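You operate a simulated robot arm through the tools that you are given. There is no shell and no other tool. Be economical: measure what you need, move in short steps, check, and stop when the job is done.

You run a simulated two-armed robot. Do the job below in one go: nothing can be reset, and whatever is moved stays where it is left.

Task
Put the clean pad on the work end of the stock bench away on the low shelf. Then take the orange can and leave it on the grey drip tray. Then take the round purple brush and put it on the grey mat. Keep to this order. Set down upright: clean pad.

The check looks at the end state, three seconds after you hand in, the way a careful person would. Anything else that was tipped, shoved, dropped, spilled or broken makes it a failure.

Robot
Two 7-joint arms with fingered hands on one trunk, on a base that drives. Base frame: it is fixed to the floor where the robot stands at the start and does not move with it; the origin is under the middle of the robot, x ahead of it, y to its left, z up; the surface under the hand at the start is at about z = 780. Lengths are in mm, angles in degrees, forces in N, time in s.
The left shoulder is at the start at [52, 186, 1225], the right one opposite. With the tool pointing down near the work surface each hand reaches from about 100 to 740 mm from the robot's upright axis, wherever it stands, measured 20 degrees to its own side. Places, roughly: clean pad (6x6x8 cm) [500, -200, 800]; grey mat (42x24 cm) [-2440, -1020, 800]; low shelf (17x64 cm) [-6580, -2100, 200]; round purple brush [750, 1750, 1000]. Payload 3.6 kg a hand.
The tool frame of a hand sits at the grasp point between the pads (the TCP): z along the fingers, y along the line on which they close. The tips reach 26 mm beyond it. Largest opening 88 mm; the body of the gripper starts 30 mm behind the TCP. The gripper is a hand of 3 fingers: y runs from the thumb to the fingers, the wrist lies at [-17, -98, -164] in the tool frame, and closing takes about 1.5 s.
Orientation is told as [roll, pitch, yaw] about the base's x, y, z axes, in that order, counted from this pose: with the fingers straight down and the wrist toward the robot, the tool's x, y and z point along [0, 1, 0], [1, 0, 0] and [0, 0, -1] of the base frame.

Tools
- The arms move only by the tool move_arm. It takes "left_steps", "right_steps" or both (then of equal length, played together; a hand with none holds still); each is a list of rows, each an object of numbers (a shift or turn left out is 0, a gripper value left out holds the last): "rx", "ry", "rz": the turn, a rotation vector about the tool's x, y, z in degrees; "x", "y", "z": the shift along the tool's x, y, z in cm; "grip": the gripper command, from -1 (shut) to 1 (fully open), values between in proportion. In form: [{"rx": .., "ry": .., "rz": .., "x": .., "y": .., "z": .., "grip": ..}, ...]. A call has 1 to 8 rows; each row is the pose to reach, as a shift and turn from the pose commanded when the call began, along the tool's axes at that moment. Each row takes 0.2 s and may step no farther than 50 mm and 8.6 degrees from the row before; otherwise, or with a gripper value out of range, the whole call is refused. A pose out of reach is approached as far as the arm can. The call stops where the force on the tool passes 40 N (or 10 N more than at its start, if that is more) or the arm is blocked; 0.2 s more then pass. Each finger travels about 153 mm/s and halts on what it meets, pressing with about 32 N; the grip force reading is that of the motor and also rises with nothing between the fingers. The clock runs only during rows and for 0.2 s after the last one: add rows that repeat a pose to give the fingers time. The reply holds the time, the measured pose of the TCP, the force on the tool along the base axes, the opening and the grip force, in the units named above and with some noise, with the torque about the TCP (base axes, N m) and any sound that the robot's microphone picked up.
- Cameras (640 x 400 px; columns grow to the right, rows downward): "scene" is now at [225.9, -47.1, 1152.2]; the picture's right is [-0.52, -0.85, 0.00], its down [-0.17, 0.11, -0.98] and it looks along [0.84, -0.51, -0.20] (base axes); focal length 214 px, centre (320, 200). "left" rides on the left gripper at [-56, -80, -102] in its tool frame; the picture's right is [-0.73, -0.32, 0.60], its down [0.62, -0.67, 0.41] and it looks along [0.27, 0.68, 0.69] (tool axes); focal length 247 px, centre (320, 200). "right" rides on the right gripper at [56, -80, -102] in its tool frame; the picture's right is [-0.73, 0.32, -0.60], its down [-0.62, -0.67, 0.41] and it looks along [-0.27, 0.68, 0.69] (tool axes); focal length 247 px, centre (320, 200). There is no depth. A picture from a camera that has moved, and an enlarged one, comes with that camera's place and axes in the base frame and with its lens.
- grab_frame(camera): a new picture of that camera. The clock stands still meanwhile.
- raise_lower(by): slides the trunk up (or, below 0, down) by that many mm; the arms and the scene camera ride with it, the base frame stays. It gives what a move gives, with no picture.
- roll_base(legs): drives the robot by 1 to 6 legs, each [ahead, left, turn to the left] in mm, mm and degrees, along the robot's own axes; the way and the turn of a leg run together, so that a leg with both is an arc; at most 1500 mm and 180 degrees a leg. The arms and the cameras ride along, it lands a little off, and it stops where it bumps. It gives what a move gives.
- grasp_type(shape, hand): the hand has 3 fingers and takes this shape, open, in about a second: jaw (thumb against the fingers, like two jaws); tri (thumb and two fingers); tip (a fingertip pinch); poke (one finger out to press); point (the index stretched); flat (the hand flat); cup (the hand cupped); fist (a fist). The gripper value then closes the fingers along that shape, each until it touches; the sizes above hold for jaw. It gives what a move gives, with no picture.
- pan_tilt(pan, tilt): turns the head with the scene camera to pan (to the left, within 60 degrees either way) and tilt (down, from -29 to 69), counted from straight ahead of the robot. It gives what a move gives.
- inspect(camera, box): a new picture of the part [left, top, right, bottom] of that camera's present view, enlarged. The clock stands still meanwhile.
- job_done(): hands the job in; it is judged then, once.

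Work in short steps. Places have to be worked out from the pictures, the camera data and where the tool is seen: move nearer, look again, correct. Check each grasp and each placing, and mend what went wrong. You have 165 turns and 130 pictures in all, those below and enlarged ones among them. Open the grippers and draw the arms clear of the work before you hand the job in, unless the task says otherwise; then end with one line.

The tools are called after "Emit:" by a JSON object that holds its "name" and its "arguments". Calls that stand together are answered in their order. move_arm: Moves the arms, as the interface text tells. Its arguments: {"type":"object","properties":{"left_steps":{"type":"array"},"right_steps":{"type":"array"}},"required":[]} The other tools are called the same way: raise_lower (by) slides the trunk up or down; grasp_type (shape, hand) gives the hand a shape; roll_base (legs) drives the base; pan_tilt (pan, tilt) turns the head that bears the scene camera; grab_frame (camera) takes a picture; inspect (camera, box) takes an enlarged picture of a part of a camera's view; job_done () hands the job in.

At the start:

```text
clock: 0.0
left_tool_pos: [473.9, -38.8, 1207.9]
left_tool_rot: [0.0, 0.1, 0.0]
left_force: [-0.1, 0.1, 0.6]
left_ft_torque: [0.0, -0.02, 0.01]
left_opening: 87.6
left_grasp_force: 0.1
left_shape: jaw
right_tool_pos: [338.3, -390.3, 1054.1]
right_tool_rot: [0.0, 0.0, 0.0]
right_force: [0.1, 0.5, -0.1]
right_ft_torque: [-0.01, 0.04, 0.03]
right_opening: 87.6
right_grasp_force: 0.0
right_shape: jaw
trunk travel left (down, up): [-368.0, 389.0]
robot x, y, heading: [0.4, 0.8, -0.1]
head pan, tilt: [-31.3, 11.7]
```

scene: 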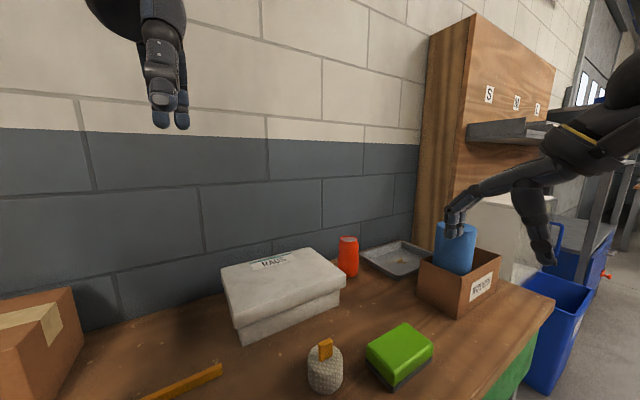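
right: 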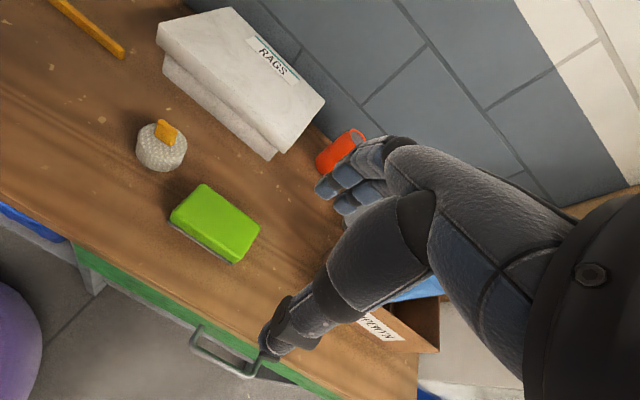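
left: 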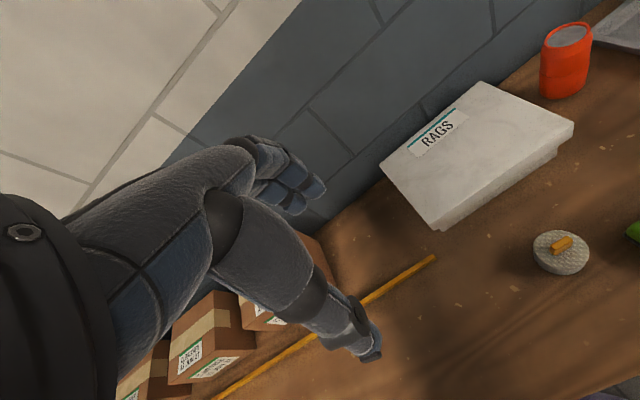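

I start by looking closely at the work end of the bench to identify the pad, can and tray.

Emit:
{"name": "inspect", "arguments": {"camera": "scene", "box": [200, 220, 520, 400]}}

Emit:
{"name": "pan_tilt", "arguments": {"pan": 0, "tilt": 45}}

Emit:
{"name": "grab_frame", "arguments": {"camera": "scene"}}

```text
2.00 times, centred on (360, 310) of scene
camera zoom: at [225.9, -47.1, 1152.2], right [-0.52, -0.85, 0.0], down [-0.17, 0.11, -0.98], along [0.84, -0.51, -0.2], focal length 429 px, centre (240, -20)
```

zoom: 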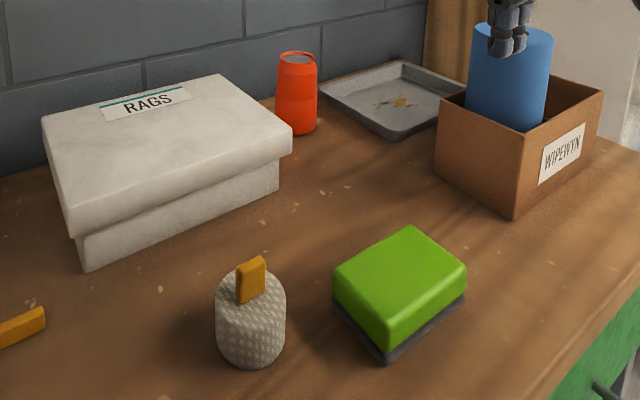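

```text
clock: 1.0
left_tool_pos: [473.2, -38.6, 1208.5]
left_tool_rot: [0.0, 0.0, 0.1]
left_force: [-0.7, -1.1, 0.0]
left_ft_torque: [0.03, -0.01, 0.04]
left_opening: 87.7
left_grasp_force: 0.1
left_shape: jaw
right_tool_pos: [339.0, -389.3, 1053.6]
right_tool_rot: [0.0, 0.1, 0.0]
right_force: [-1.0, 0.2, 1.0]
right_ft_torque: [-0.01, 0.0, 0.0]
right_opening: 88.1
right_grasp_force: 0.0
right_shape: jaw
trunk travel left (down, up): [-368.0, 389.0]
robot x, y, heading: [3.7, 2.2, -0.1]
head pan, tilt: [0.0, 45.0]
```

```text
125 pictures are left
camera scene: at [227.6, 1.2, 1100.1], right [0.0, -1.0, 0.0], down [-0.71, 0.0, -0.71], along [0.71, 0.0, -0.71], focal length 214 px, centre (320, 200)
```

scene: 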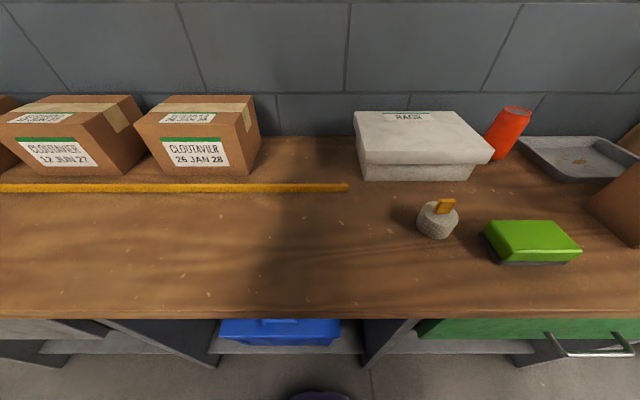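

The round pad with the orange grip matches the stated spot. Before grasping I want to know the surroundings and route, so I look left and right.

Emit:
{"name": "pan_tilt", "arguments": {"pan": 60, "tilt": 15}}

Emit:
{"name": "grab_frame", "arguments": {"camera": "scene"}}

Emit:
{"name": "pan_tilt", "arguments": {"pan": -60, "tilt": 15}}

Emit:
{"name": "grab_frame", "arguments": {"camera": "scene"}}

```text
clock: 2.3
left_tool_pos: [475.8, -38.4, 1207.8]
left_tool_rot: [-0.1, 0.0, 0.0]
left_force: [0.0, -0.7, -0.7]
left_ft_torque: [-0.02, 0.01, -0.01]
left_opening: 87.9
left_grasp_force: 0.0
left_shape: jaw
right_tool_pos: [338.8, -388.4, 1053.4]
right_tool_rot: [-0.1, 0.1, 0.2]
right_force: [0.3, -0.8, 0.0]
right_ft_torque: [0.01, 0.02, -0.01]
right_opening: 87.8
right_grasp_force: 0.1
right_shape: jaw
trunk travel left (down, up): [-368.0, 389.0]
robot x, y, heading: [-1.3, 1.7, 0.0]
head pan, tilt: [60.0, 15.0]
```

```text
124 pictures are left
camera scene: at [193.0, 82.2, 1146.8], right [0.87, -0.5, 0.0], down [-0.13, -0.22, -0.97], along [0.48, 0.84, -0.26], focal length 214 px, centre (320, 200)
```

scene: 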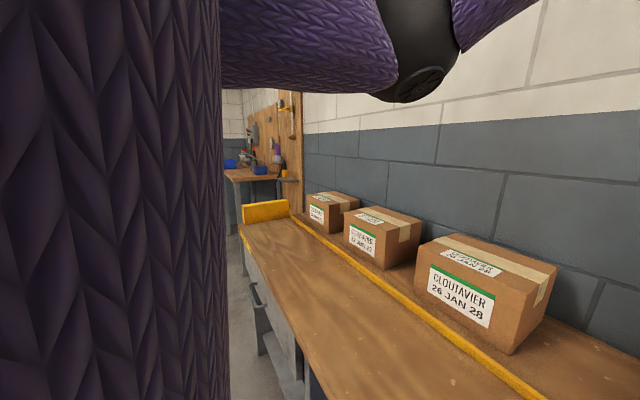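

```text
clock: 4.3
left_tool_pos: [473.8, -39.0, 1207.5]
left_tool_rot: [0.0, 0.0, 0.0]
left_force: [-0.1, -0.7, -0.2]
left_ft_torque: [0.04, -0.01, -0.03]
left_opening: 87.4
left_grasp_force: 0.2
left_shape: jaw
right_tool_pos: [338.5, -389.5, 1053.9]
right_tool_rot: [0.0, 0.1, 0.1]
right_force: [0.5, 0.6, 0.0]
right_ft_torque: [-0.04, 0.02, 0.0]
right_opening: 87.7
right_grasp_force: 0.1
right_shape: jaw
trunk travel left (down, up): [-368.0, 389.0]
robot x, y, heading: [-3.8, -2.7, -0.1]
head pan, tilt: [-60.0, 15.0]
```

```text
123 pictures are left
camera scene: at [193.0, -79.6, 1146.8], right [-0.87, -0.5, 0.0], down [-0.13, 0.22, -0.97], along [0.48, -0.84, -0.26], focal length 214 px, centre (320, 200)
```

scene: 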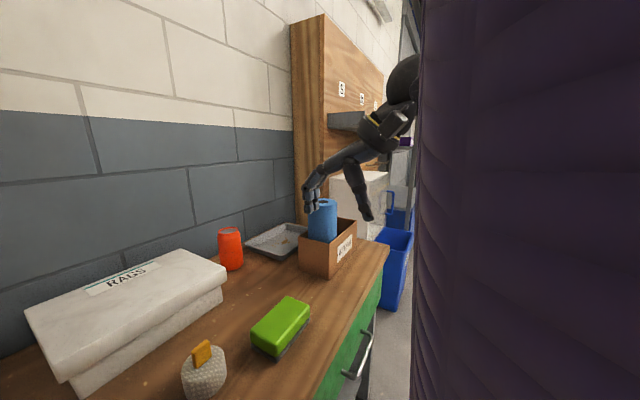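

Wall is ahead and the brush seems to hang on the panel to the left. Now I move the right hand to above the pad while shifting the left hand out of the way.

Emit:
{"name": "move_arm", "arguments": {"right_steps": [{"x": 3.1, "y": 2.3, "z": 1.4}, {"x": 6.2, "y": 4.6, "z": 2.8}, {"x": 9.3, "y": 6.9, "z": 4.2}, {"x": 12.4, "y": 9.2, "z": 5.6}, {"x": 15.5, "y": 11.5, "z": 7}, {"x": 18.7, "y": 13.8, "z": 8.4}], "left_steps": [{"x": 4}, {"x": 8}, {"x": 12}, {"x": 16}, {"x": 20}, {"x": 24}]}}

Emit:
{"name": "pan_tilt", "arguments": {"pan": -20, "tilt": 50}}

Emit:
{"name": "grab_frame", "arguments": {"camera": "right"}}

Emit:
{"name": "grab_frame", "arguments": {"camera": "scene"}}

```text
clock: 5.7
left_tool_pos: [474.0, 202.6, 1209.8]
left_tool_rot: [0.0, 0.0, 0.0]
left_force: [-0.3, 1.0, 0.1]
left_ft_torque: [0.02, 0.0, 0.02]
left_opening: 87.5
left_grasp_force: 0.0
left_shape: jaw
right_tool_pos: [476.3, -201.3, 971.0]
right_tool_rot: [-0.1, 0.1, 0.2]
right_force: [-0.3, 0.7, -0.5]
right_ft_torque: [-0.04, 0.02, -0.01]
right_opening: 87.9
right_grasp_force: 0.1
right_shape: jaw
trunk travel left (down, up): [-368.0, 389.0]
robot x, y, heading: [-0.3, -0.5, 0.0]
head pan, tilt: [-60.0, 15.0]
```

```text
clock: 6.8
left_tool_pos: [475.0, 200.6, 1210.0]
left_tool_rot: [0.0, 0.0, 0.0]
left_force: [-0.1, 0.0, -0.4]
left_ft_torque: [0.01, -0.01, 0.01]
left_opening: 87.6
left_grasp_force: 0.1
left_shape: jaw
right_tool_pos: [475.6, -203.3, 970.0]
right_tool_rot: [0.0, 0.1, 0.2]
right_force: [-0.3, 0.5, 0.6]
right_ft_torque: [-0.02, -0.01, 0.01]
right_opening: 87.7
right_grasp_force: 0.1
right_shape: jaw
trunk travel left (down, up): [-368.0, 389.0]
robot x, y, heading: [1.4, -1.2, 0.1]
head pan, tilt: [-20.0, 50.0]
```

```text
122 pictures are left
camera right: at [396.1, -147.1, 1073.7], right [0.32, -0.73, 0.6], down [-0.66, -0.62, -0.41], along [0.67, -0.27, -0.69], focal length 247 px, centre (320, 200)
```

right: 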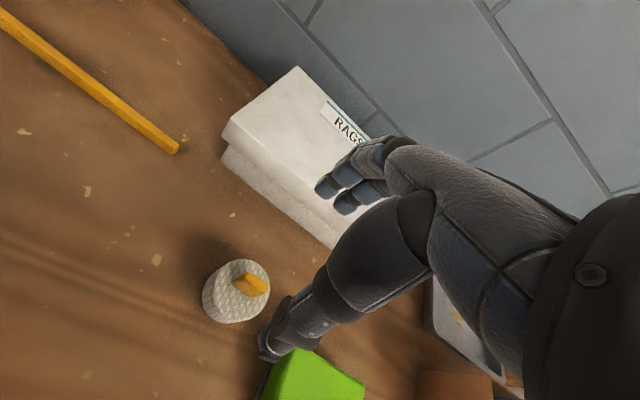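

```text
121 pictures are left
camera scene: at [218.6, -25.0, 1093.1], right [-0.34, -0.94, 0.0], down [-0.72, 0.26, -0.64], along [0.6, -0.22, -0.77], focal length 214 px, centre (320, 200)
```

scene: 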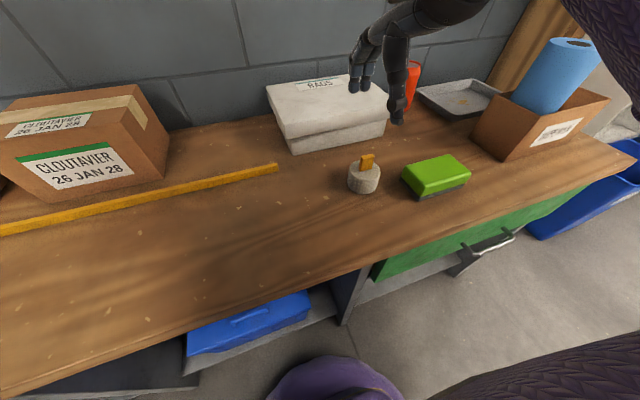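

Triangulating the two views puts the grip of the pad near (480, -213, 836). I zoom to see the handle's orientation.

Emit:
{"name": "inspect", "arguments": {"camera": "right", "box": [180, 240, 320, 340]}}

Emit:
{"name": "inspect", "arguments": {"camera": "scene", "box": [310, 130, 420, 200]}}

```text
4.00 times, centred on (250, 290) of right
camera zoom: at [396.1, -147.1, 1073.7], right [0.32, -0.73, 0.6], down [-0.66, -0.62, -0.41], along [0.67, -0.27, -0.69], focal length 988 px, centre (600, -160)
```

zoom: 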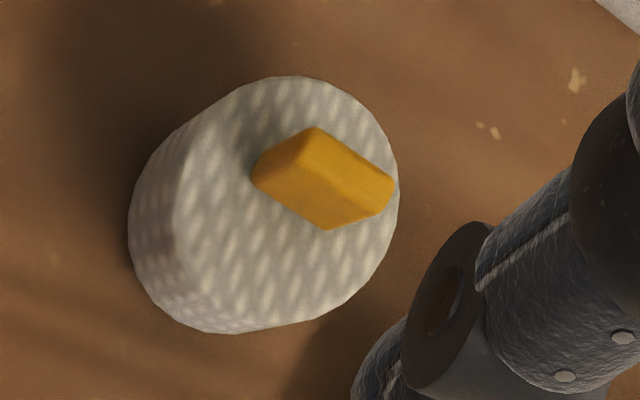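

```text
5.71 times, centred on (365, 165) of scene
camera zoom: at [218.6, -25.0, 1093.1], right [-0.34, -0.94, 0.0], down [-0.72, 0.26, -0.64], along [0.6, -0.22, -0.77], focal length 1226 px, centre (63, 400)
```

zoom: 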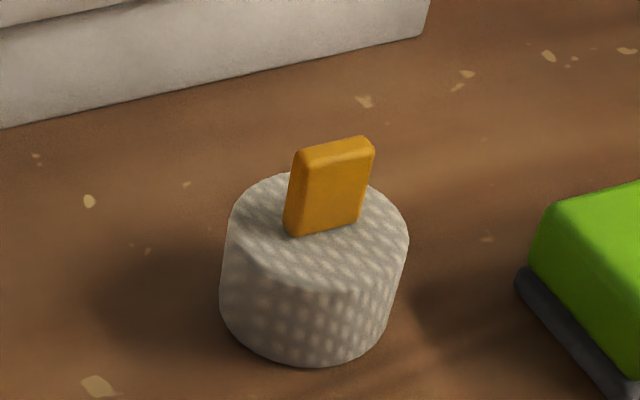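

The handle's flat faces point along x, so the current hand orientation suits a top-down pinch. I go down to just above the handle and check.

Emit:
{"name": "move_arm", "arguments": {"right_steps": [{"x": -0.5, "y": 0.2, "z": 3.5}, {"x": -0.97, "y": 0.4, "z": 7}, {"x": -0.97, "y": 0.4, "z": 9.5}]}}

Emit:
{"name": "grab_frame", "arguments": {"camera": "right"}}

Emit:
{"name": "inspect", "arguments": {"camera": "scene", "box": [290, 100, 450, 200]}}

```text
clock: 7.6
left_tool_pos: [474.6, 201.6, 1210.3]
left_tool_rot: [0.0, -0.1, 0.0]
left_force: [0.3, 0.3, -0.4]
left_ft_torque: [-0.01, -0.03, -0.02]
left_opening: 87.8
left_grasp_force: 0.0
left_shape: jaw
right_tool_pos: [479.6, -212.7, 876.4]
right_tool_rot: [0.0, 0.1, 0.2]
right_force: [-0.1, -0.4, 0.1]
right_ft_torque: [0.0, 0.0, -0.01]
right_opening: 87.7
right_grasp_force: 0.0
right_shape: jaw
trunk travel left (down, up): [-368.0, 389.0]
robot x, y, heading: [-2.6, 1.6, 0.3]
head pan, tilt: [-20.0, 50.0]
```

```text
118 pictures are left
camera right: at [400.5, -156.0, 979.9], right [0.32, -0.73, 0.6], down [-0.66, -0.62, -0.41], along [0.68, -0.27, -0.69], focal length 247 px, centre (320, 200)
```

right: 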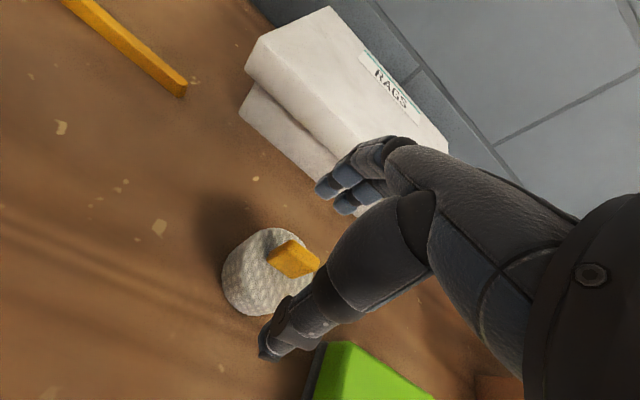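

```text
4.00 times, centred on (370, 150) of scene
camera zoom: at [218.6, -24.9, 1093.1], right [-0.34, -0.94, 0.0], down [-0.72, 0.26, -0.64], along [0.6, -0.22, -0.77], focal length 858 px, centre (120, 400)
```

zoom: 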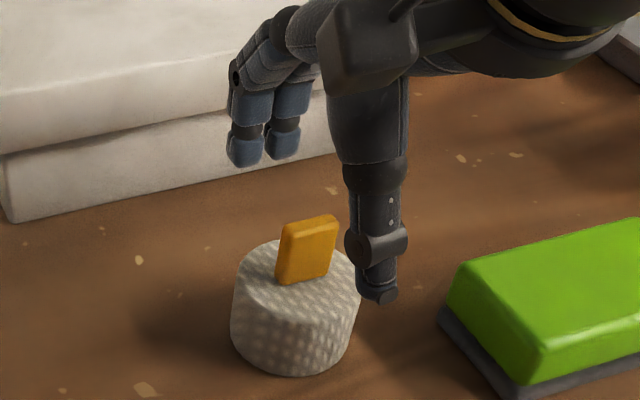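

Hand aligned over handle. Descend to TCP z≈849 and close.

Emit:
{"name": "move_arm", "arguments": {"right_steps": [{"x": 0.3, "y": 0.1, "z": 1.5}, {"x": 0.3, "y": 0.1, "z": 2.7}, {"x": 0.3, "y": 0.1, "z": 2.7}]}}

Emit:
{"name": "inspect", "arguments": {"camera": "scene", "box": [290, 100, 450, 200]}}

```text
clock: 8.4
left_tool_pos: [473.9, 200.7, 1208.7]
left_tool_rot: [0.0, 0.0, -0.1]
left_force: [0.8, 0.0, 0.6]
left_ft_torque: [-0.01, 0.0, 0.02]
left_opening: 87.7
left_grasp_force: 0.1
left_shape: jaw
right_tool_pos: [480.7, -208.4, 848.2]
right_tool_rot: [0.0, 0.1, 0.1]
right_force: [0.1, -0.6, -0.6]
right_ft_torque: [-0.01, 0.02, -0.02]
right_opening: 87.7
right_grasp_force: 0.0
right_shape: jaw
trunk travel left (down, up): [-368.0, 389.0]
robot x, y, heading: [1.8, 0.7, 0.1]
head pan, tilt: [-20.0, 50.0]
```

```text
4.00 times, centred on (370, 150) of scene
camera zoom: at [218.6, -24.9, 1093.1], right [-0.34, -0.94, 0.0], down [-0.72, 0.26, -0.64], along [0.6, -0.22, -0.77], focal length 858 px, centre (120, 400)
```

zoom: 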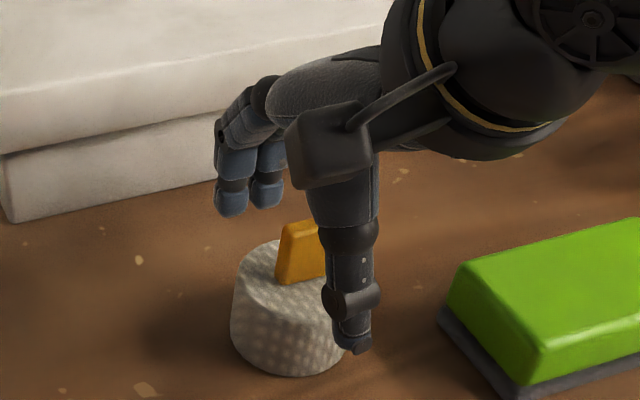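

Closing the right hand on the handle.

Emit:
{"name": "move_arm", "arguments": {"right_steps": [{"grip": -1}, {"grip": -1}, {"grip": -1}, {"grip": -1}, {"grip": -1}, {"grip": -1}, {"grip": -1}, {"grip": -1}]}}

Emit:
{"name": "inspect", "arguments": {"camera": "scene", "box": [290, 100, 450, 200]}}

Emit:
{"name": "grab_frame", "arguments": {"camera": "right"}}

```text
clock: 10.2
left_tool_pos: [473.5, 199.5, 1210.1]
left_tool_rot: [0.1, 0.0, 0.0]
left_force: [1.0, 0.1, -0.6]
left_ft_torque: [-0.01, -0.01, 0.02]
left_opening: 87.6
left_grasp_force: 0.1
left_shape: jaw
right_tool_pos: [481.3, -207.9, 848.3]
right_tool_rot: [0.0, 0.2, 0.0]
right_force: [0.4, 1.1, 0.3]
right_ft_torque: [0.02, -0.01, -0.03]
right_opening: 4.2
right_grasp_force: 31.6
right_shape: jaw
trunk travel left (down, up): [-368.0, 389.0]
robot x, y, heading: [-0.5, -1.0, -0.2]
head pan, tilt: [-20.0, 50.0]
```

```text
4.00 times, centred on (370, 150) of scene
camera zoom: at [218.6, -24.9, 1093.1], right [-0.34, -0.94, 0.0], down [-0.72, 0.26, -0.64], along [0.6, -0.22, -0.77], focal length 858 px, centre (120, 400)
```

zoom: 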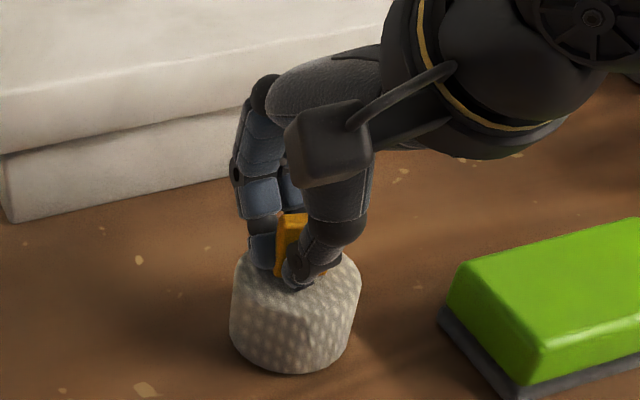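

```text
114 pictures are left
camera right: at [401.8, -152.1, 951.5], right [0.32, -0.73, 0.6], down [-0.66, -0.62, -0.41], along [0.68, -0.27, -0.69], focal length 247 px, centre (320, 200)
```

right: 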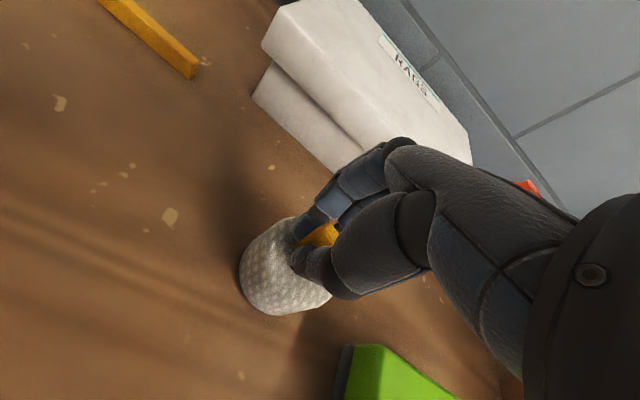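

The fingers surround the handle; a small test lift will show whether it holds.

Emit:
{"name": "move_arm", "arguments": {"right_steps": [{"z": -1.5}, {"z": -4}, {"z": -8}]}}

Emit:
{"name": "inspect", "arguments": {"camera": "scene", "box": [290, 70, 450, 200]}}

```text
clock: 11.0
left_tool_pos: [474.7, 200.3, 1210.2]
left_tool_rot: [0.0, 0.1, 0.0]
left_force: [0.3, -0.3, 1.2]
left_ft_torque: [-0.02, 0.02, -0.01]
left_opening: 87.4
left_grasp_force: 0.1
left_shape: jaw
right_tool_pos: [482.5, -206.8, 930.5]
right_tool_rot: [0.1, 0.1, 0.1]
right_force: [-0.4, -0.4, -0.1]
right_ft_torque: [0.01, -0.02, -0.02]
right_opening: 4.0
right_grasp_force: 31.8
right_shape: jaw
trunk travel left (down, up): [-368.0, 389.0]
robot x, y, heading: [-1.7, 1.2, -0.0]
head pan, tilt: [-20.0, 50.0]
```

```text
3.08 times, centred on (370, 135) of scene
camera zoom: at [218.6, -24.7, 1093.1], right [-0.34, -0.94, 0.0], down [-0.72, 0.26, -0.64], along [0.6, -0.22, -0.77], focal length 660 px, centre (166, 400)
```

zoom: 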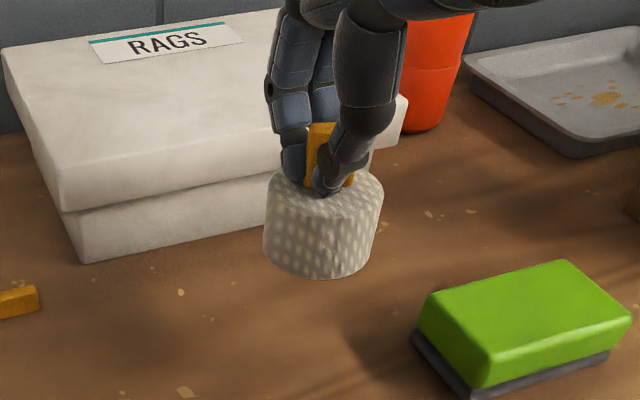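

The pad is held upright. I lift it and tuck both hands in, then turn left a bit to see the room behind.

Emit:
{"name": "move_arm", "arguments": {"right_steps": [{"y": -2, "z": -4}, {"y": -6, "z": -7}, {"y": -10, "z": -10}, {"y": -14, "z": -12}], "left_steps": [{"y": -3}, {"y": -7}, {"y": -11}, {"y": -14}]}}

Emit:
{"name": "pan_tilt", "arguments": {"pan": 0, "tilt": 15}}

Emit:
{"name": "roll_base", "arguments": {"legs": [[0, 0, 100]]}}

Emit:
{"name": "grab_frame", "arguments": {"camera": "scene"}}

```text
clock: 12.0
left_tool_pos: [336.2, 201.0, 1209.7]
left_tool_rot: [0.0, 0.2, 0.0]
left_force: [-0.6, 0.0, 0.4]
left_ft_torque: [0.02, 0.02, -0.02]
left_opening: 87.7
left_grasp_force: 0.0
left_shape: jaw
left hand out of reach, approached as far as the arm can: row 4
right_tool_pos: [388.6, -200.6, 1048.4]
right_tool_rot: [-0.2, 0.3, 0.2]
right_force: [0.3, 0.1, -0.2]
right_ft_torque: [-0.01, 0.01, 0.03]
right_opening: 3.7
right_grasp_force: 32.1
right_shape: jaw
right hand out of reach, approached as far as the arm can: row 3, 4
trunk travel left (down, up): [-368.0, 389.0]
robot x, y, heading: [1.5, -1.8, -0.2]
head pan, tilt: [-20.0, 50.0]
```

```text
clock: 13.0
left_tool_pos: [337.6, 198.9, 1209.5]
left_tool_rot: [0.0, 0.2, 0.0]
left_force: [0.0, 0.6, 0.2]
left_ft_torque: [0.0, 0.0, -0.02]
left_opening: 87.7
left_grasp_force: 0.0
left_shape: jaw
right_tool_pos: [390.0, -201.4, 1049.3]
right_tool_rot: [-0.1, 0.2, 0.1]
right_force: [-0.3, 0.5, -0.3]
right_ft_torque: [-0.01, 0.02, 0.03]
right_opening: 4.0
right_grasp_force: 32.0
right_shape: jaw
trunk travel left (down, up): [-368.0, 389.0]
robot x, y, heading: [-0.7, -2.2, 0.2]
head pan, tilt: [0.0, 15.0]
```

```text
clock: 17.6
left_tool_pos: [-262.5, 291.7, 1209.9]
left_tool_rot: [0.0, 0.1, 101.3]
left_force: [0.0, 0.0, 1.6]
left_ft_torque: [-0.01, 0.04, -0.01]
left_opening: 87.7
left_grasp_force: 0.1
left_shape: jaw
right_tool_pos: [124.3, 420.0, 1050.2]
right_tool_rot: [0.0, 0.2, 101.3]
right_force: [-0.8, 0.2, -0.2]
right_ft_torque: [-0.01, 0.04, 0.0]
right_opening: 3.9
right_grasp_force: 32.0
right_shape: jaw
trunk travel left (down, up): [-368.0, 389.0]
robot x, y, heading: [-0.0, 3.9, 101.0]
head pan, tilt: [0.0, 15.0]
```

```text
112 pictures are left
camera scene: at [-48.8, 238.1, 1146.8], right [0.98, 0.19, 0.0], down [0.05, -0.25, -0.97], along [-0.19, 0.95, -0.26], focal length 214 px, centre (320, 200)
```

scene: 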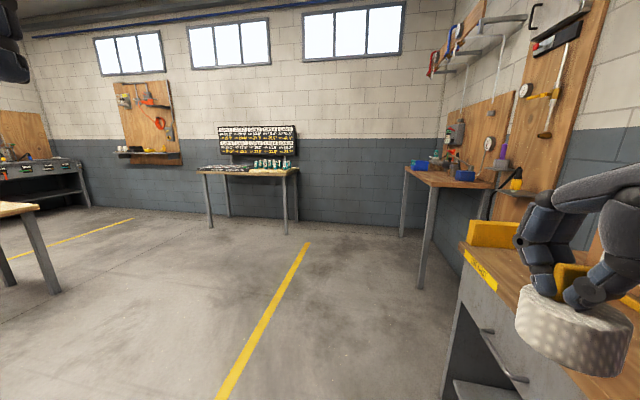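

Room ahead is open; the brush stands on a panel above a small table ahead. I continue turning to face the shelf.

Emit:
{"name": "roll_base", "arguments": {"legs": [[0, 0, 97]]}}

Emit:
{"name": "grab_frame", "arguments": {"camera": "scene"}}

```text
clock: 22.1
left_tool_pos: [-254.5, -298.8, 1210.4]
left_tool_rot: [-0.1, 0.2, -161.4]
left_force: [-0.2, -0.7, -0.7]
left_ft_torque: [0.05, 0.03, 0.0]
left_opening: 87.7
left_grasp_force: 0.0
left_shape: jaw
right_tool_pos: [-433.0, 67.2, 1049.1]
right_tool_rot: [-0.1, 0.0, -161.4]
right_force: [-0.1, 0.1, 0.0]
right_ft_torque: [-0.01, -0.02, -0.02]
right_opening: 3.6
right_grasp_force: 31.5
right_shape: jaw
trunk travel left (down, up): [-368.0, 389.0]
robot x, y, heading: [-3.2, -0.5, -161.5]
head pan, tilt: [0.0, 15.0]
```

```text
111 pictures are left
camera scene: at [-230.4, -75.7, 1146.8], right [-0.32, 0.95, 0.0], down [0.25, 0.08, -0.97], along [-0.92, -0.31, -0.26], focal length 214 px, centre (320, 200)
```

scene: 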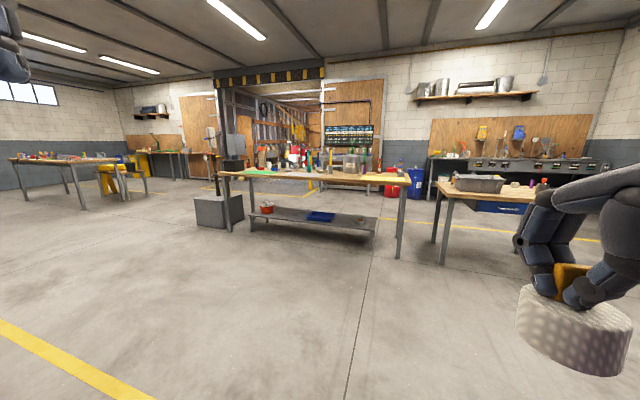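

The shelf projects to pixel ~(323,174), through the doorway beyond the middle table. Zooming in.

Emit:
{"name": "inspect", "arguments": {"camera": "scene", "box": [200, 80, 420, 220]}}

Emit:
{"name": "inspect", "arguments": {"camera": "scene", "box": [270, 130, 380, 200]}}

```text
2.86 times, centred on (310, 150) of scene
camera zoom: at [-230.4, -75.7, 1146.8], right [-0.32, 0.95, 0.0], down [0.25, 0.08, -0.97], along [-0.92, -0.31, -0.26], focal length 613 px, centre (349, 343)
```

zoom: 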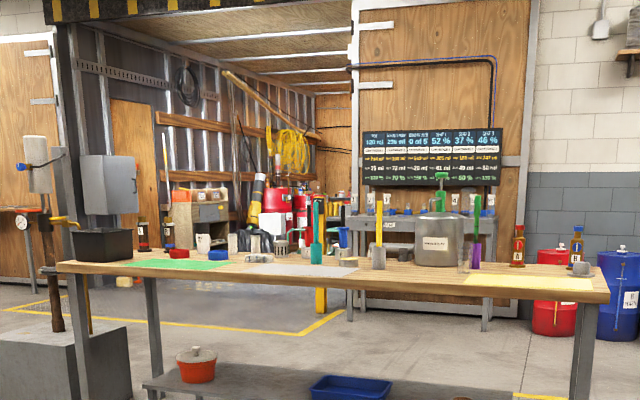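

```text
5.71 times, centred on (325, 165) of scene
camera zoom: at [-230.4, -75.7, 1146.8], right [-0.32, 0.95, 0.0], down [0.25, 0.08, -0.97], along [-0.92, -0.31, -0.26], focal length 1226 px, centre (291, 400)
```

zoom: 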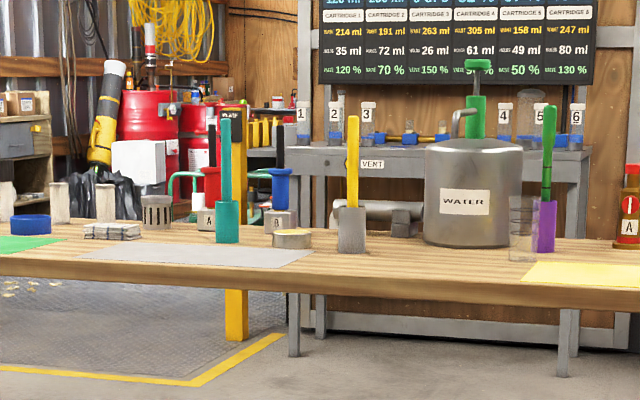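

The middle table (with the mats) blocks the straight line; the route goes around its left end at y≈-3300. I turn toward that waypoint and check the way.

Emit:
{"name": "roll_base", "arguments": {"legs": [[0, 0, 39.5], [1000, 0, 0]]}}

Emit:
{"name": "grab_frame", "arguments": {"camera": "scene"}}

```text
clock: 29.2
left_tool_pos: [-545.8, -1243.6, 1209.7]
left_tool_rot: [-0.1, 0.1, -122.2]
left_force: [-0.1, 0.1, 0.2]
left_ft_torque: [0.02, -0.02, 0.02]
left_opening: 87.8
left_grasp_force: 0.0
left_shape: jaw
right_tool_pos: [-911.5, -1071.7, 1049.1]
right_tool_rot: [0.1, 0.1, -122.2]
right_force: [0.8, -0.4, -0.2]
right_ft_torque: [0.05, 0.01, -0.02]
right_opening: 3.5
right_grasp_force: 32.2
right_shape: jaw
trunk travel left (down, up): [-368.0, 389.0]
robot x, y, heading: [-536.7, -852.4, -122.3]
head pan, tilt: [0.0, 15.0]
```

```text
108 pictures are left
camera scene: at [-665.4, -1053.7, 1146.7], right [-0.85, 0.53, 0.0], down [0.14, 0.22, -0.97], along [-0.52, -0.82, -0.26], focal length 214 px, centre (320, 200)
```

scene: 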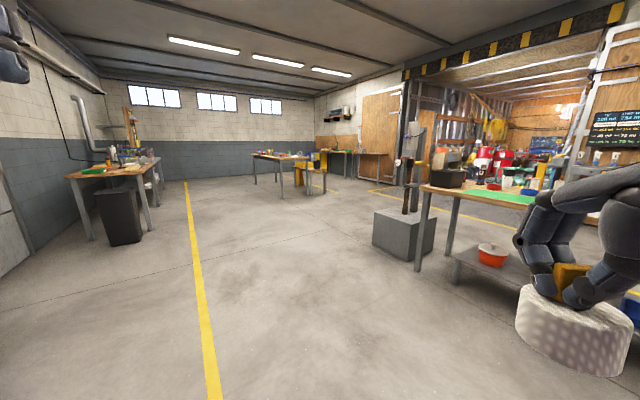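

Path clear; gray pedestal's near corner at about (-2390,-2650). I continue to about (-2030,-3230) and then turn toward the container opening.

Emit:
{"name": "roll_base", "arguments": {"legs": [[1500, 0, 0], [1400, 0, 0], [0, 0, -67]]}}

Emit:
{"name": "grab_frame", "arguments": {"camera": "scene"}}

```text
clock: 46.1
left_tool_pos: [-2528.9, -3390.2, 1209.0]
left_tool_rot: [0.1, 0.0, 168.1]
left_force: [0.6, 0.2, 0.0]
left_ft_torque: [0.01, -0.02, 0.0]
left_opening: 87.7
left_grasp_force: 0.1
left_shape: jaw
right_tool_pos: [-2496.2, -2985.5, 1048.1]
right_tool_rot: [0.0, 0.1, 168.1]
right_force: [0.5, 0.8, -0.1]
right_ft_torque: [0.02, 0.0, 0.02]
right_opening: 3.6
right_grasp_force: 32.1
right_shape: jaw
trunk travel left (down, up): [-368.0, 389.0]
robot x, y, heading: [-2160.9, -3267.1, 167.9]
head pan, tilt: [0.0, 15.0]
```

```text
107 pictures are left
camera scene: at [-2395.6, -3212.7, 1146.8], right [0.21, 0.98, 0.0], down [0.25, -0.05, -0.97], along [-0.94, 0.2, -0.26], focal length 214 px, centre (320, 200)
```

scene: 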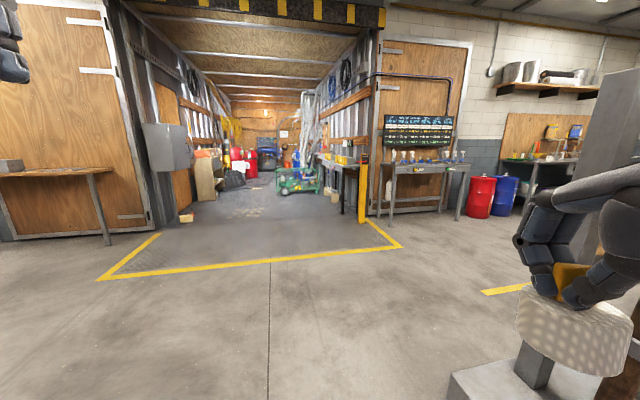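

I zoom toward the shelf's predicted pixel (~330,191).

Emit:
{"name": "inspect", "arguments": {"camera": "scene", "box": [250, 130, 390, 230]}}

Emit:
{"name": "inspect", "arguments": {"camera": "scene", "box": [280, 150, 380, 215]}}

```text
4.00 times, centred on (320, 180) of scene
camera zoom: at [-2395.6, -3212.7, 1146.8], right [0.21, 0.98, 0.0], down [0.25, -0.05, -0.97], along [-0.94, 0.2, -0.26], focal length 858 px, centre (320, 280)
```

zoom: 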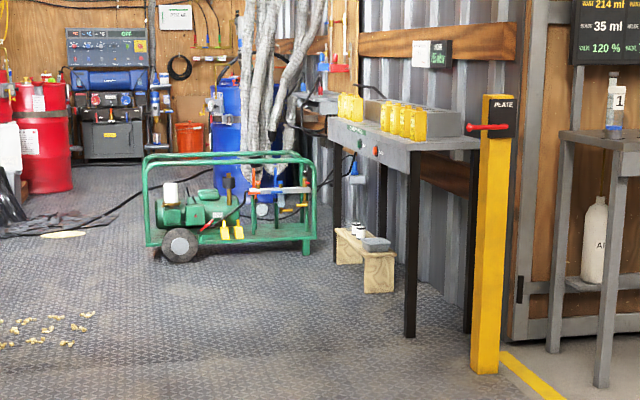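

```text
6.15 times, centred on (330, 182) of scene
camera zoom: at [-2395.6, -3212.7, 1146.8], right [0.21, 0.98, 0.0], down [0.25, -0.05, -0.97], along [-0.94, 0.2, -0.26], focal length 1320 px, centre (258, 308)
```

zoom: 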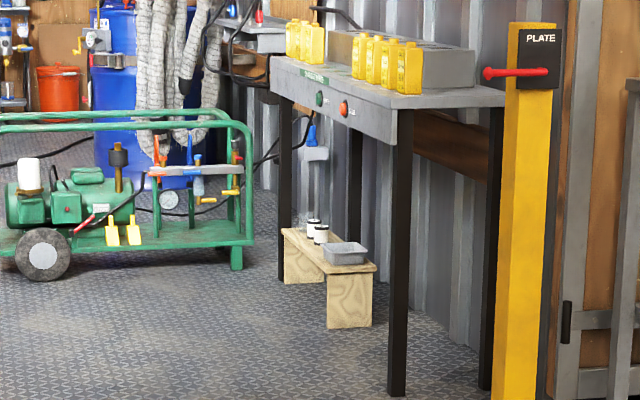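

The low shelf is the small wooden bench under the machine table, front flush with the table's black legs. I drive into the container to about (-5900,-2800), staying right of the debris on the floor.

Emit:
{"name": "roll_base", "arguments": {"legs": [[0, 0, 8], [1500, 0, 0], [0, 0, -5], [1500, 0, 0], [600, 0, 0]]}}

Emit:
{"name": "pan_tilt", "arguments": {"pan": -40, "tilt": 30}}

Emit:
{"name": "grab_frame", "arguments": {"camera": "scene"}}

```text
clock: 64.8
left_tool_pos: [-6108.2, -2948.4, 1209.9]
left_tool_rot: [0.1, 0.0, 169.5]
left_force: [-0.1, -0.1, -0.2]
left_ft_torque: [-0.01, -0.01, -0.02]
left_opening: 87.5
left_grasp_force: 0.1
left_shape: jaw
right_tool_pos: [-6087.3, -2542.9, 1049.1]
right_tool_rot: [0.1, 0.2, 169.6]
right_force: [0.4, 0.3, -0.5]
right_ft_torque: [0.0, -0.04, -0.02]
right_opening: 3.6
right_grasp_force: 32.1
right_shape: jaw
trunk travel left (down, up): [-368.0, 389.0]
robot x, y, heading: [-5742.7, -2811.1, 169.6]
head pan, tilt: [0.0, 15.0]
```

```text
clock: 65.8
left_tool_pos: [-6108.4, -2948.1, 1209.8]
left_tool_rot: [0.0, 0.0, 169.7]
left_force: [-0.2, 0.5, -0.5]
left_ft_torque: [-0.04, -0.01, 0.0]
left_opening: 87.9
left_grasp_force: 0.0
left_shape: jaw
right_tool_pos: [-6086.4, -2544.3, 1048.6]
right_tool_rot: [0.1, 0.0, 169.7]
right_force: [-0.9, 0.4, -0.3]
right_ft_torque: [0.01, -0.01, 0.03]
right_opening: 3.5
right_grasp_force: 32.0
right_shape: jaw
trunk travel left (down, up): [-368.0, 389.0]
robot x, y, heading: [-5743.2, -2814.9, 169.8]
head pan, tilt: [-40.0, 30.0]
```

```text
104 pictures are left
camera scene: at [-5945.2, -2714.0, 1122.6], right [0.77, 0.64, 0.0], down [0.32, -0.38, -0.87], along [-0.55, 0.67, -0.5], focal length 214 px, centre (320, 200)
```

scene: 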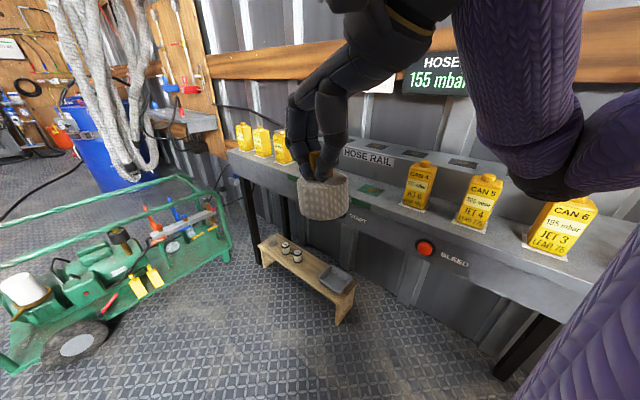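

Shelf visible. Zoom in to find the free space.

Emit:
{"name": "inspect", "arguments": {"camera": "scene", "box": [240, 215, 380, 330]}}

```text
3.48 times, centred on (310, 272) of scene
camera zoom: at [-5945.2, -2714.0, 1122.6], right [0.77, 0.64, 0.0], down [0.32, -0.38, -0.87], along [-0.55, 0.67, -0.5], focal length 746 px, centre (355, -52)
```

zoom: 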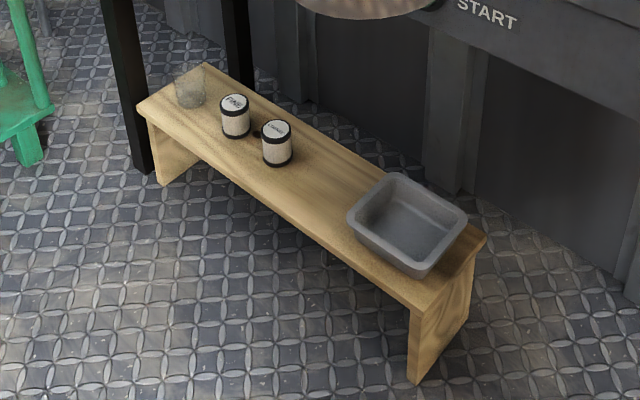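

Free gap on the shelf between the second bottle (x≈-6600) and the tray (x≈-6430): target (-6508,-2098). I turn to face the shelf and strafe left alongside it.

Emit:
{"name": "roll_base", "arguments": {"legs": [[0, 0, -79.7], [0, 860, 0], [130, 0, 0]]}}

Emit:
{"name": "raise_lower", "arguments": {"by": -365}}

Emit:
{"name": "pan_tilt", "arguments": {"pan": -10, "tilt": 45}}

Emit:
{"name": "grab_frame", "arguments": {"camera": "scene"}}

```text
clock: 74.7
left_tool_pos: [-6787.4, -2323.4, 1209.3]
left_tool_rot: [0.0, 0.1, 88.6]
left_force: [0.4, 0.7, 0.1]
left_ft_torque: [-0.02, -0.03, 0.01]
left_opening: 87.8
left_grasp_force: 0.0
left_shape: jaw
right_tool_pos: [-6383.4, -2280.8, 1048.0]
right_tool_rot: [0.0, 0.2, 88.7]
right_force: [0.4, 0.4, 0.3]
right_ft_torque: [-0.02, 0.0, -0.02]
right_opening: 3.6
right_grasp_force: 32.1
right_shape: jaw
trunk travel left (down, up): [-368.0, 389.0]
robot x, y, heading: [-6594.4, -2665.2, 88.5]
head pan, tilt: [-40.0, 30.0]
```

```text
clock: 77.1
left_tool_pos: [-6785.2, -2237.6, 853.4]
left_tool_rot: [0.1, 15.8, 88.6]
left_force: [0.5, -0.5, -0.7]
left_ft_torque: [0.04, -0.04, -0.04]
left_opening: 87.6
left_grasp_force: 0.2
left_shape: jaw
right_tool_pos: [-6382.8, -2246.4, 681.0]
right_tool_rot: [-0.1, 16.7, 89.5]
right_force: [-0.7, -10.5, -3.5]
right_ft_torque: [0.28, -0.01, 0.09]
right_opening: 3.3
right_grasp_force: 32.7
right_shape: jaw
trunk travel left (down, up): [-92.0, 665.0]
robot x, y, heading: [-6588.1, -2667.3, 88.6]
head pan, tilt: [-40.0, 30.0]
stopped: the force on the tool passed its limit at 43 N (the readings are from after the stop); the commanded pose is now the measured one
```

```text
clock: 78.1
left_tool_pos: [-6784.9, -2237.4, 853.7]
left_tool_rot: [0.1, 15.8, 88.6]
left_force: [0.1, 0.1, -0.2]
left_ft_torque: [-0.01, 0.04, -0.02]
left_opening: 87.7
left_grasp_force: 0.0
left_shape: jaw
right_tool_pos: [-6383.8, -2247.1, 682.5]
right_tool_rot: [0.1, 16.6, 89.5]
right_force: [-1.3, -27.2, -11.7]
right_ft_torque: [0.68, -0.01, 0.15]
right_opening: 3.4
right_grasp_force: 31.8
right_shape: jaw
trunk travel left (down, up): [-92.0, 665.0]
robot x, y, heading: [-6597.1, -2667.5, 88.9]
head pan, tilt: [-10.0, 45.0]
```

```text
102 pictures are left
camera scene: at [-6575.3, -2387.6, 799.6], right [0.98, -0.2, 0.0], down [-0.14, -0.69, -0.71], along [0.14, 0.69, -0.71], focal length 214 px, centre (320, 200)
```

scene: 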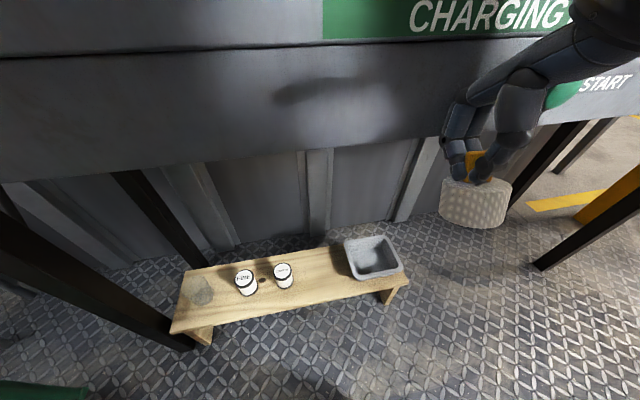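

Lowering bends the trunk forward and the right hand now presses the table front. I back off straight away.

Emit:
{"name": "roll_base", "arguments": {"legs": [[-130, 0, 0]]}}

Emit:
{"name": "grab_frame", "arguments": {"camera": "scene"}}

Emit:
{"name": "grab_frame", "arguments": {"camera": "right"}}

```text
clock: 79.4
left_tool_pos: [-6788.4, -2369.7, 854.0]
left_tool_rot: [0.0, 15.9, 88.5]
left_force: [0.2, 0.3, 0.3]
left_ft_torque: [-0.01, 0.0, 0.03]
left_opening: 87.6
left_grasp_force: 0.1
left_shape: jaw
right_tool_pos: [-6386.9, -2376.3, 681.5]
right_tool_rot: [0.1, 16.3, 89.3]
right_force: [0.1, 0.1, 0.1]
right_ft_torque: [0.01, 0.0, 0.01]
right_opening: 3.5
right_grasp_force: 31.9
right_shape: jaw
trunk travel left (down, up): [-92.0, 665.0]
robot x, y, heading: [-6596.9, -2796.5, 88.7]
head pan, tilt: [-10.0, 45.0]
```

```text
101 pictures are left
camera scene: at [-6578.8, -2519.2, 799.3], right [0.98, -0.2, 0.0], down [-0.14, -0.69, -0.71], along [0.14, 0.69, -0.71], focal length 214 px, centre (320, 200)
```

scene: 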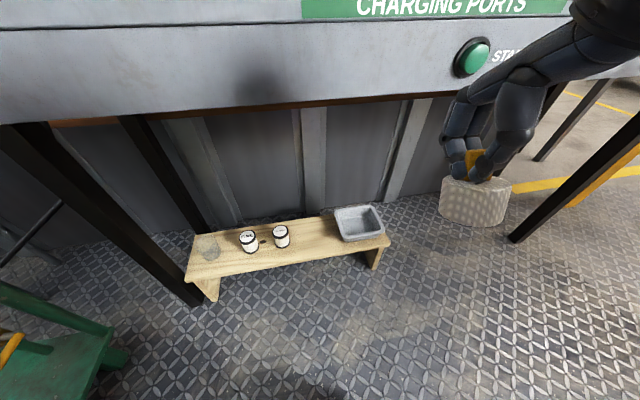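

```text
100 pictures are left
camera right: at [-6442.8, -2424.0, 803.9], right [0.74, 0.47, 0.48], down [0.61, -0.76, -0.21], along [0.27, 0.45, -0.85], focal length 247 px, centre (320, 200)
```

right: 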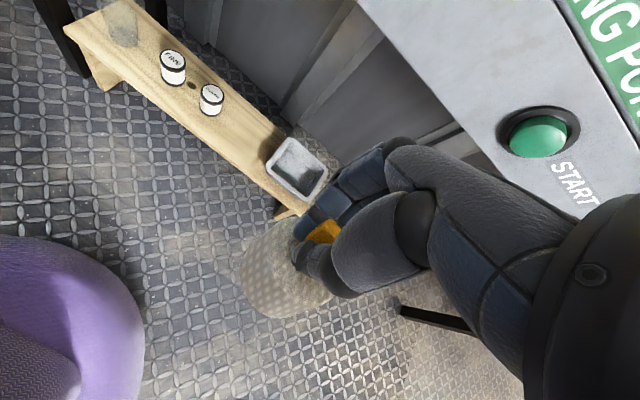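

The pad is still firmly held, nothing pressed (START button is ~100 mm away from where I touched). I level both hands again.

Emit:
{"name": "move_arm", "arguments": {"right_steps": [{"rx": -5.5}, {"rx": -11}, {"rx": -16.3}, {"rx": -16.3}], "left_steps": [{"rx": -5.5}, {"rx": -11}, {"rx": -15.9}, {"rx": -15.9}]}}

```text
clock: 80.4
left_tool_pos: [-6775.1, -2322.8, 874.6]
left_tool_rot: [0.2, 0.0, 88.6]
left_force: [0.3, 0.5, 0.2]
left_ft_torque: [0.01, 0.01, -0.03]
left_opening: 87.7
left_grasp_force: 0.0
left_shape: jaw
left hand out of reach, approached as far as the arm can: row 1, 2, 3, 4
right_tool_pos: [-6393.5, -2341.0, 664.6]
right_tool_rot: [0.0, 0.0, 89.4]
right_force: [0.6, 0.6, 0.2]
right_ft_torque: [0.01, 0.01, 0.0]
right_opening: 3.4
right_grasp_force: 31.8
right_shape: jaw
right hand out of reach, approached as far as the arm can: row 1, 2, 3, 4
trunk travel left (down, up): [-92.0, 665.0]
robot x, y, heading: [-6600.9, -2799.8, 88.6]
head pan, tilt: [-10.0, 45.0]
```

Now lower the right hand to z≈355 and bring it over to x≈-6508, still in front of the shelf.

Emit:
{"name": "move_arm", "arguments": {"right_steps": [{"z": 4.5, "x": 1.6}, {"z": 9, "x": 3.2}, {"z": 13.5, "x": 4.8}, {"z": 18, "x": 6.4}, {"z": 22.5, "x": 8}, {"z": 27, "x": 9.6}, {"z": 31, "x": 11.4}]}}

Emit:
{"name": "grab_frame", "arguments": {"camera": "scene"}}

Emit:
{"name": "grab_frame", "arguments": {"camera": "right"}}

```text
clock: 82.0
left_tool_pos: [-6774.5, -2324.5, 875.5]
left_tool_rot: [0.1, -0.1, 88.6]
left_force: [1.1, 0.7, -0.3]
left_ft_torque: [0.0, -0.03, 0.02]
left_opening: 87.8
left_grasp_force: 0.0
left_shape: jaw
right_tool_pos: [-6508.6, -2340.6, 353.5]
right_tool_rot: [0.1, 0.1, 89.4]
right_force: [-0.7, 0.0, -0.9]
right_ft_torque: [-0.02, -0.01, -0.02]
right_opening: 3.2
right_grasp_force: 32.1
right_shape: jaw
trunk travel left (down, up): [-92.0, 665.0]
robot x, y, heading: [-6598.6, -2801.1, 88.6]
head pan, tilt: [-10.0, 45.0]
```

```text
99 pictures are left
camera scene: at [-6578.8, -2519.0, 799.2], right [0.98, -0.2, 0.0], down [-0.14, -0.69, -0.71], along [0.14, 0.69, -0.71], focal length 214 px, centre (320, 200)
```

scene: 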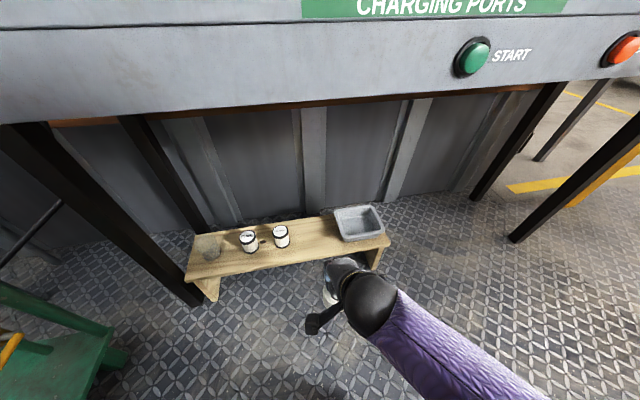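

```text
98 pictures are left
camera right: at [-6564.4, -2420.5, 457.1], right [0.74, 0.31, 0.6], down [0.62, -0.67, -0.41], along [0.27, 0.67, -0.69], focal length 247 px, centre (320, 200)
```

right: 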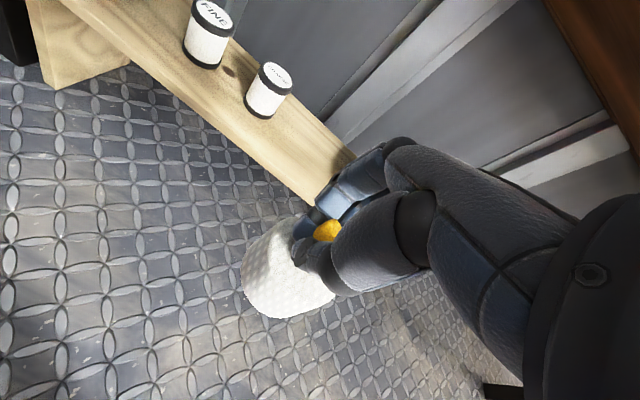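

Rechecked: second bottle's edge ≈ -6597, tray's edge ≈ -6434, so target x ≈ -6514, y ≈ -2097. I extend the hand in over the shelf.

Emit:
{"name": "move_arm", "arguments": {"right_steps": [{"y": 4.8, "x": 0.1}, {"y": 9.6, "x": 0.3}, {"y": 14.4, "x": 0.5}, {"y": 19.2, "x": 0.6}, {"y": 24.2, "x": 0.7}]}}

Emit:
{"name": "grab_frame", "arguments": {"camera": "right"}}

Emit:
{"name": "grab_frame", "arguments": {"camera": "scene"}}

```text
clock: 83.2
left_tool_pos: [-6775.7, -2324.6, 876.2]
left_tool_rot: [0.2, 0.0, 88.7]
left_force: [0.9, 0.4, -0.3]
left_ft_torque: [-0.03, -0.02, 0.01]
left_opening: 87.6
left_grasp_force: 0.1
left_shape: jaw
right_tool_pos: [-6507.8, -2153.5, 355.4]
right_tool_rot: [0.1, 0.0, 89.4]
right_force: [0.2, 0.0, 0.1]
right_ft_torque: [0.01, 0.02, 0.0]
right_opening: 3.0
right_grasp_force: 32.1
right_shape: jaw
right hand out of reach, approached as far as the arm can: row 4, 5
trunk travel left (down, up): [-92.0, 665.0]
robot x, y, heading: [-6598.5, -2799.7, 88.3]
head pan, tilt: [-10.0, 45.0]
```

```text
97 pictures are left
camera right: at [-6563.4, -2233.0, 459.3], right [0.74, 0.31, 0.6], down [0.61, -0.67, -0.41], along [0.27, 0.67, -0.69], focal length 247 px, centre (320, 200)
```

right: 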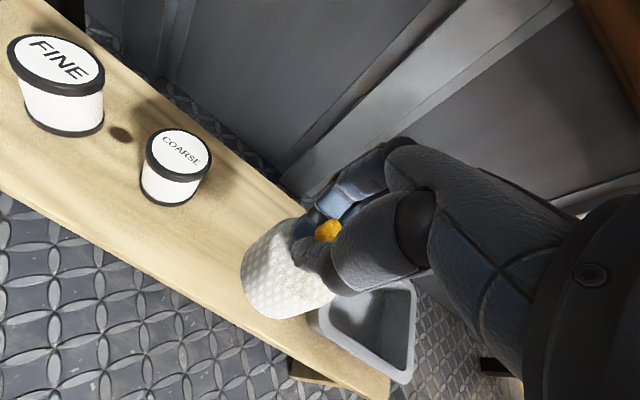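

```text
96 pictures are left
camera scene: at [-6579.0, -2519.0, 799.2], right [0.98, -0.2, 0.0], down [-0.14, -0.69, -0.71], along [0.14, 0.69, -0.71], focal length 214 px, centre (320, 200)
```

scene: 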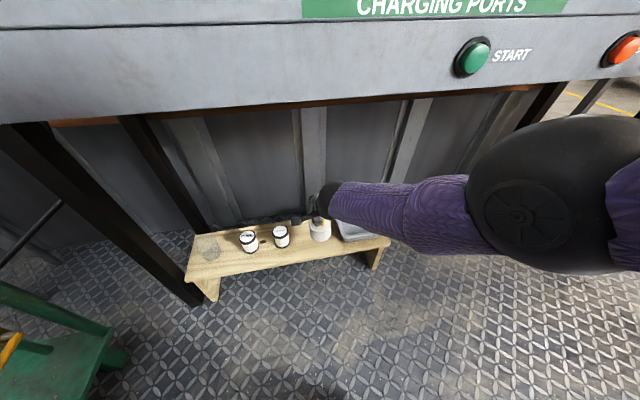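

Pad is above the gap but 55 mm short in y. Before driving closer, I lower and retract the left hand to keep it clear of the table front.

Emit:
{"name": "move_arm", "arguments": {"left_steps": [{"z": 5}, {"z": 10, "y": -1}, {"z": 14.5, "y": -3}, {"z": 18, "y": -6}, {"z": 21, "y": -9.5}, {"z": 23, "y": -13.5}, {"z": 23, "y": -18}, {"z": 23, "y": -22}]}}

Emit:
{"name": "roll_base", "arguments": {"legs": [[60, 0, 0]]}}

```text
refused: row 2 steps farther than a row can; nothing moved
```

```text
clock: 84.2
left_tool_pos: [-6773.2, -2263.7, 874.4]
left_tool_rot: [0.0, -0.1, 88.6]
left_force: [-1.0, -0.5, 0.4]
left_ft_torque: [-0.01, -0.03, 0.0]
left_opening: 87.8
left_grasp_force: 0.1
left_shape: jaw
right_tool_pos: [-6505.3, -2091.8, 355.0]
right_tool_rot: [0.1, 0.2, 89.3]
right_force: [0.5, 0.0, -0.5]
right_ft_torque: [0.02, -0.04, 0.01]
right_opening: 2.8
right_grasp_force: 32.4
right_shape: jaw
trunk travel left (down, up): [-92.0, 665.0]
robot x, y, heading: [-6594.8, -2738.9, 88.5]
head pan, tilt: [-10.0, 45.0]
```

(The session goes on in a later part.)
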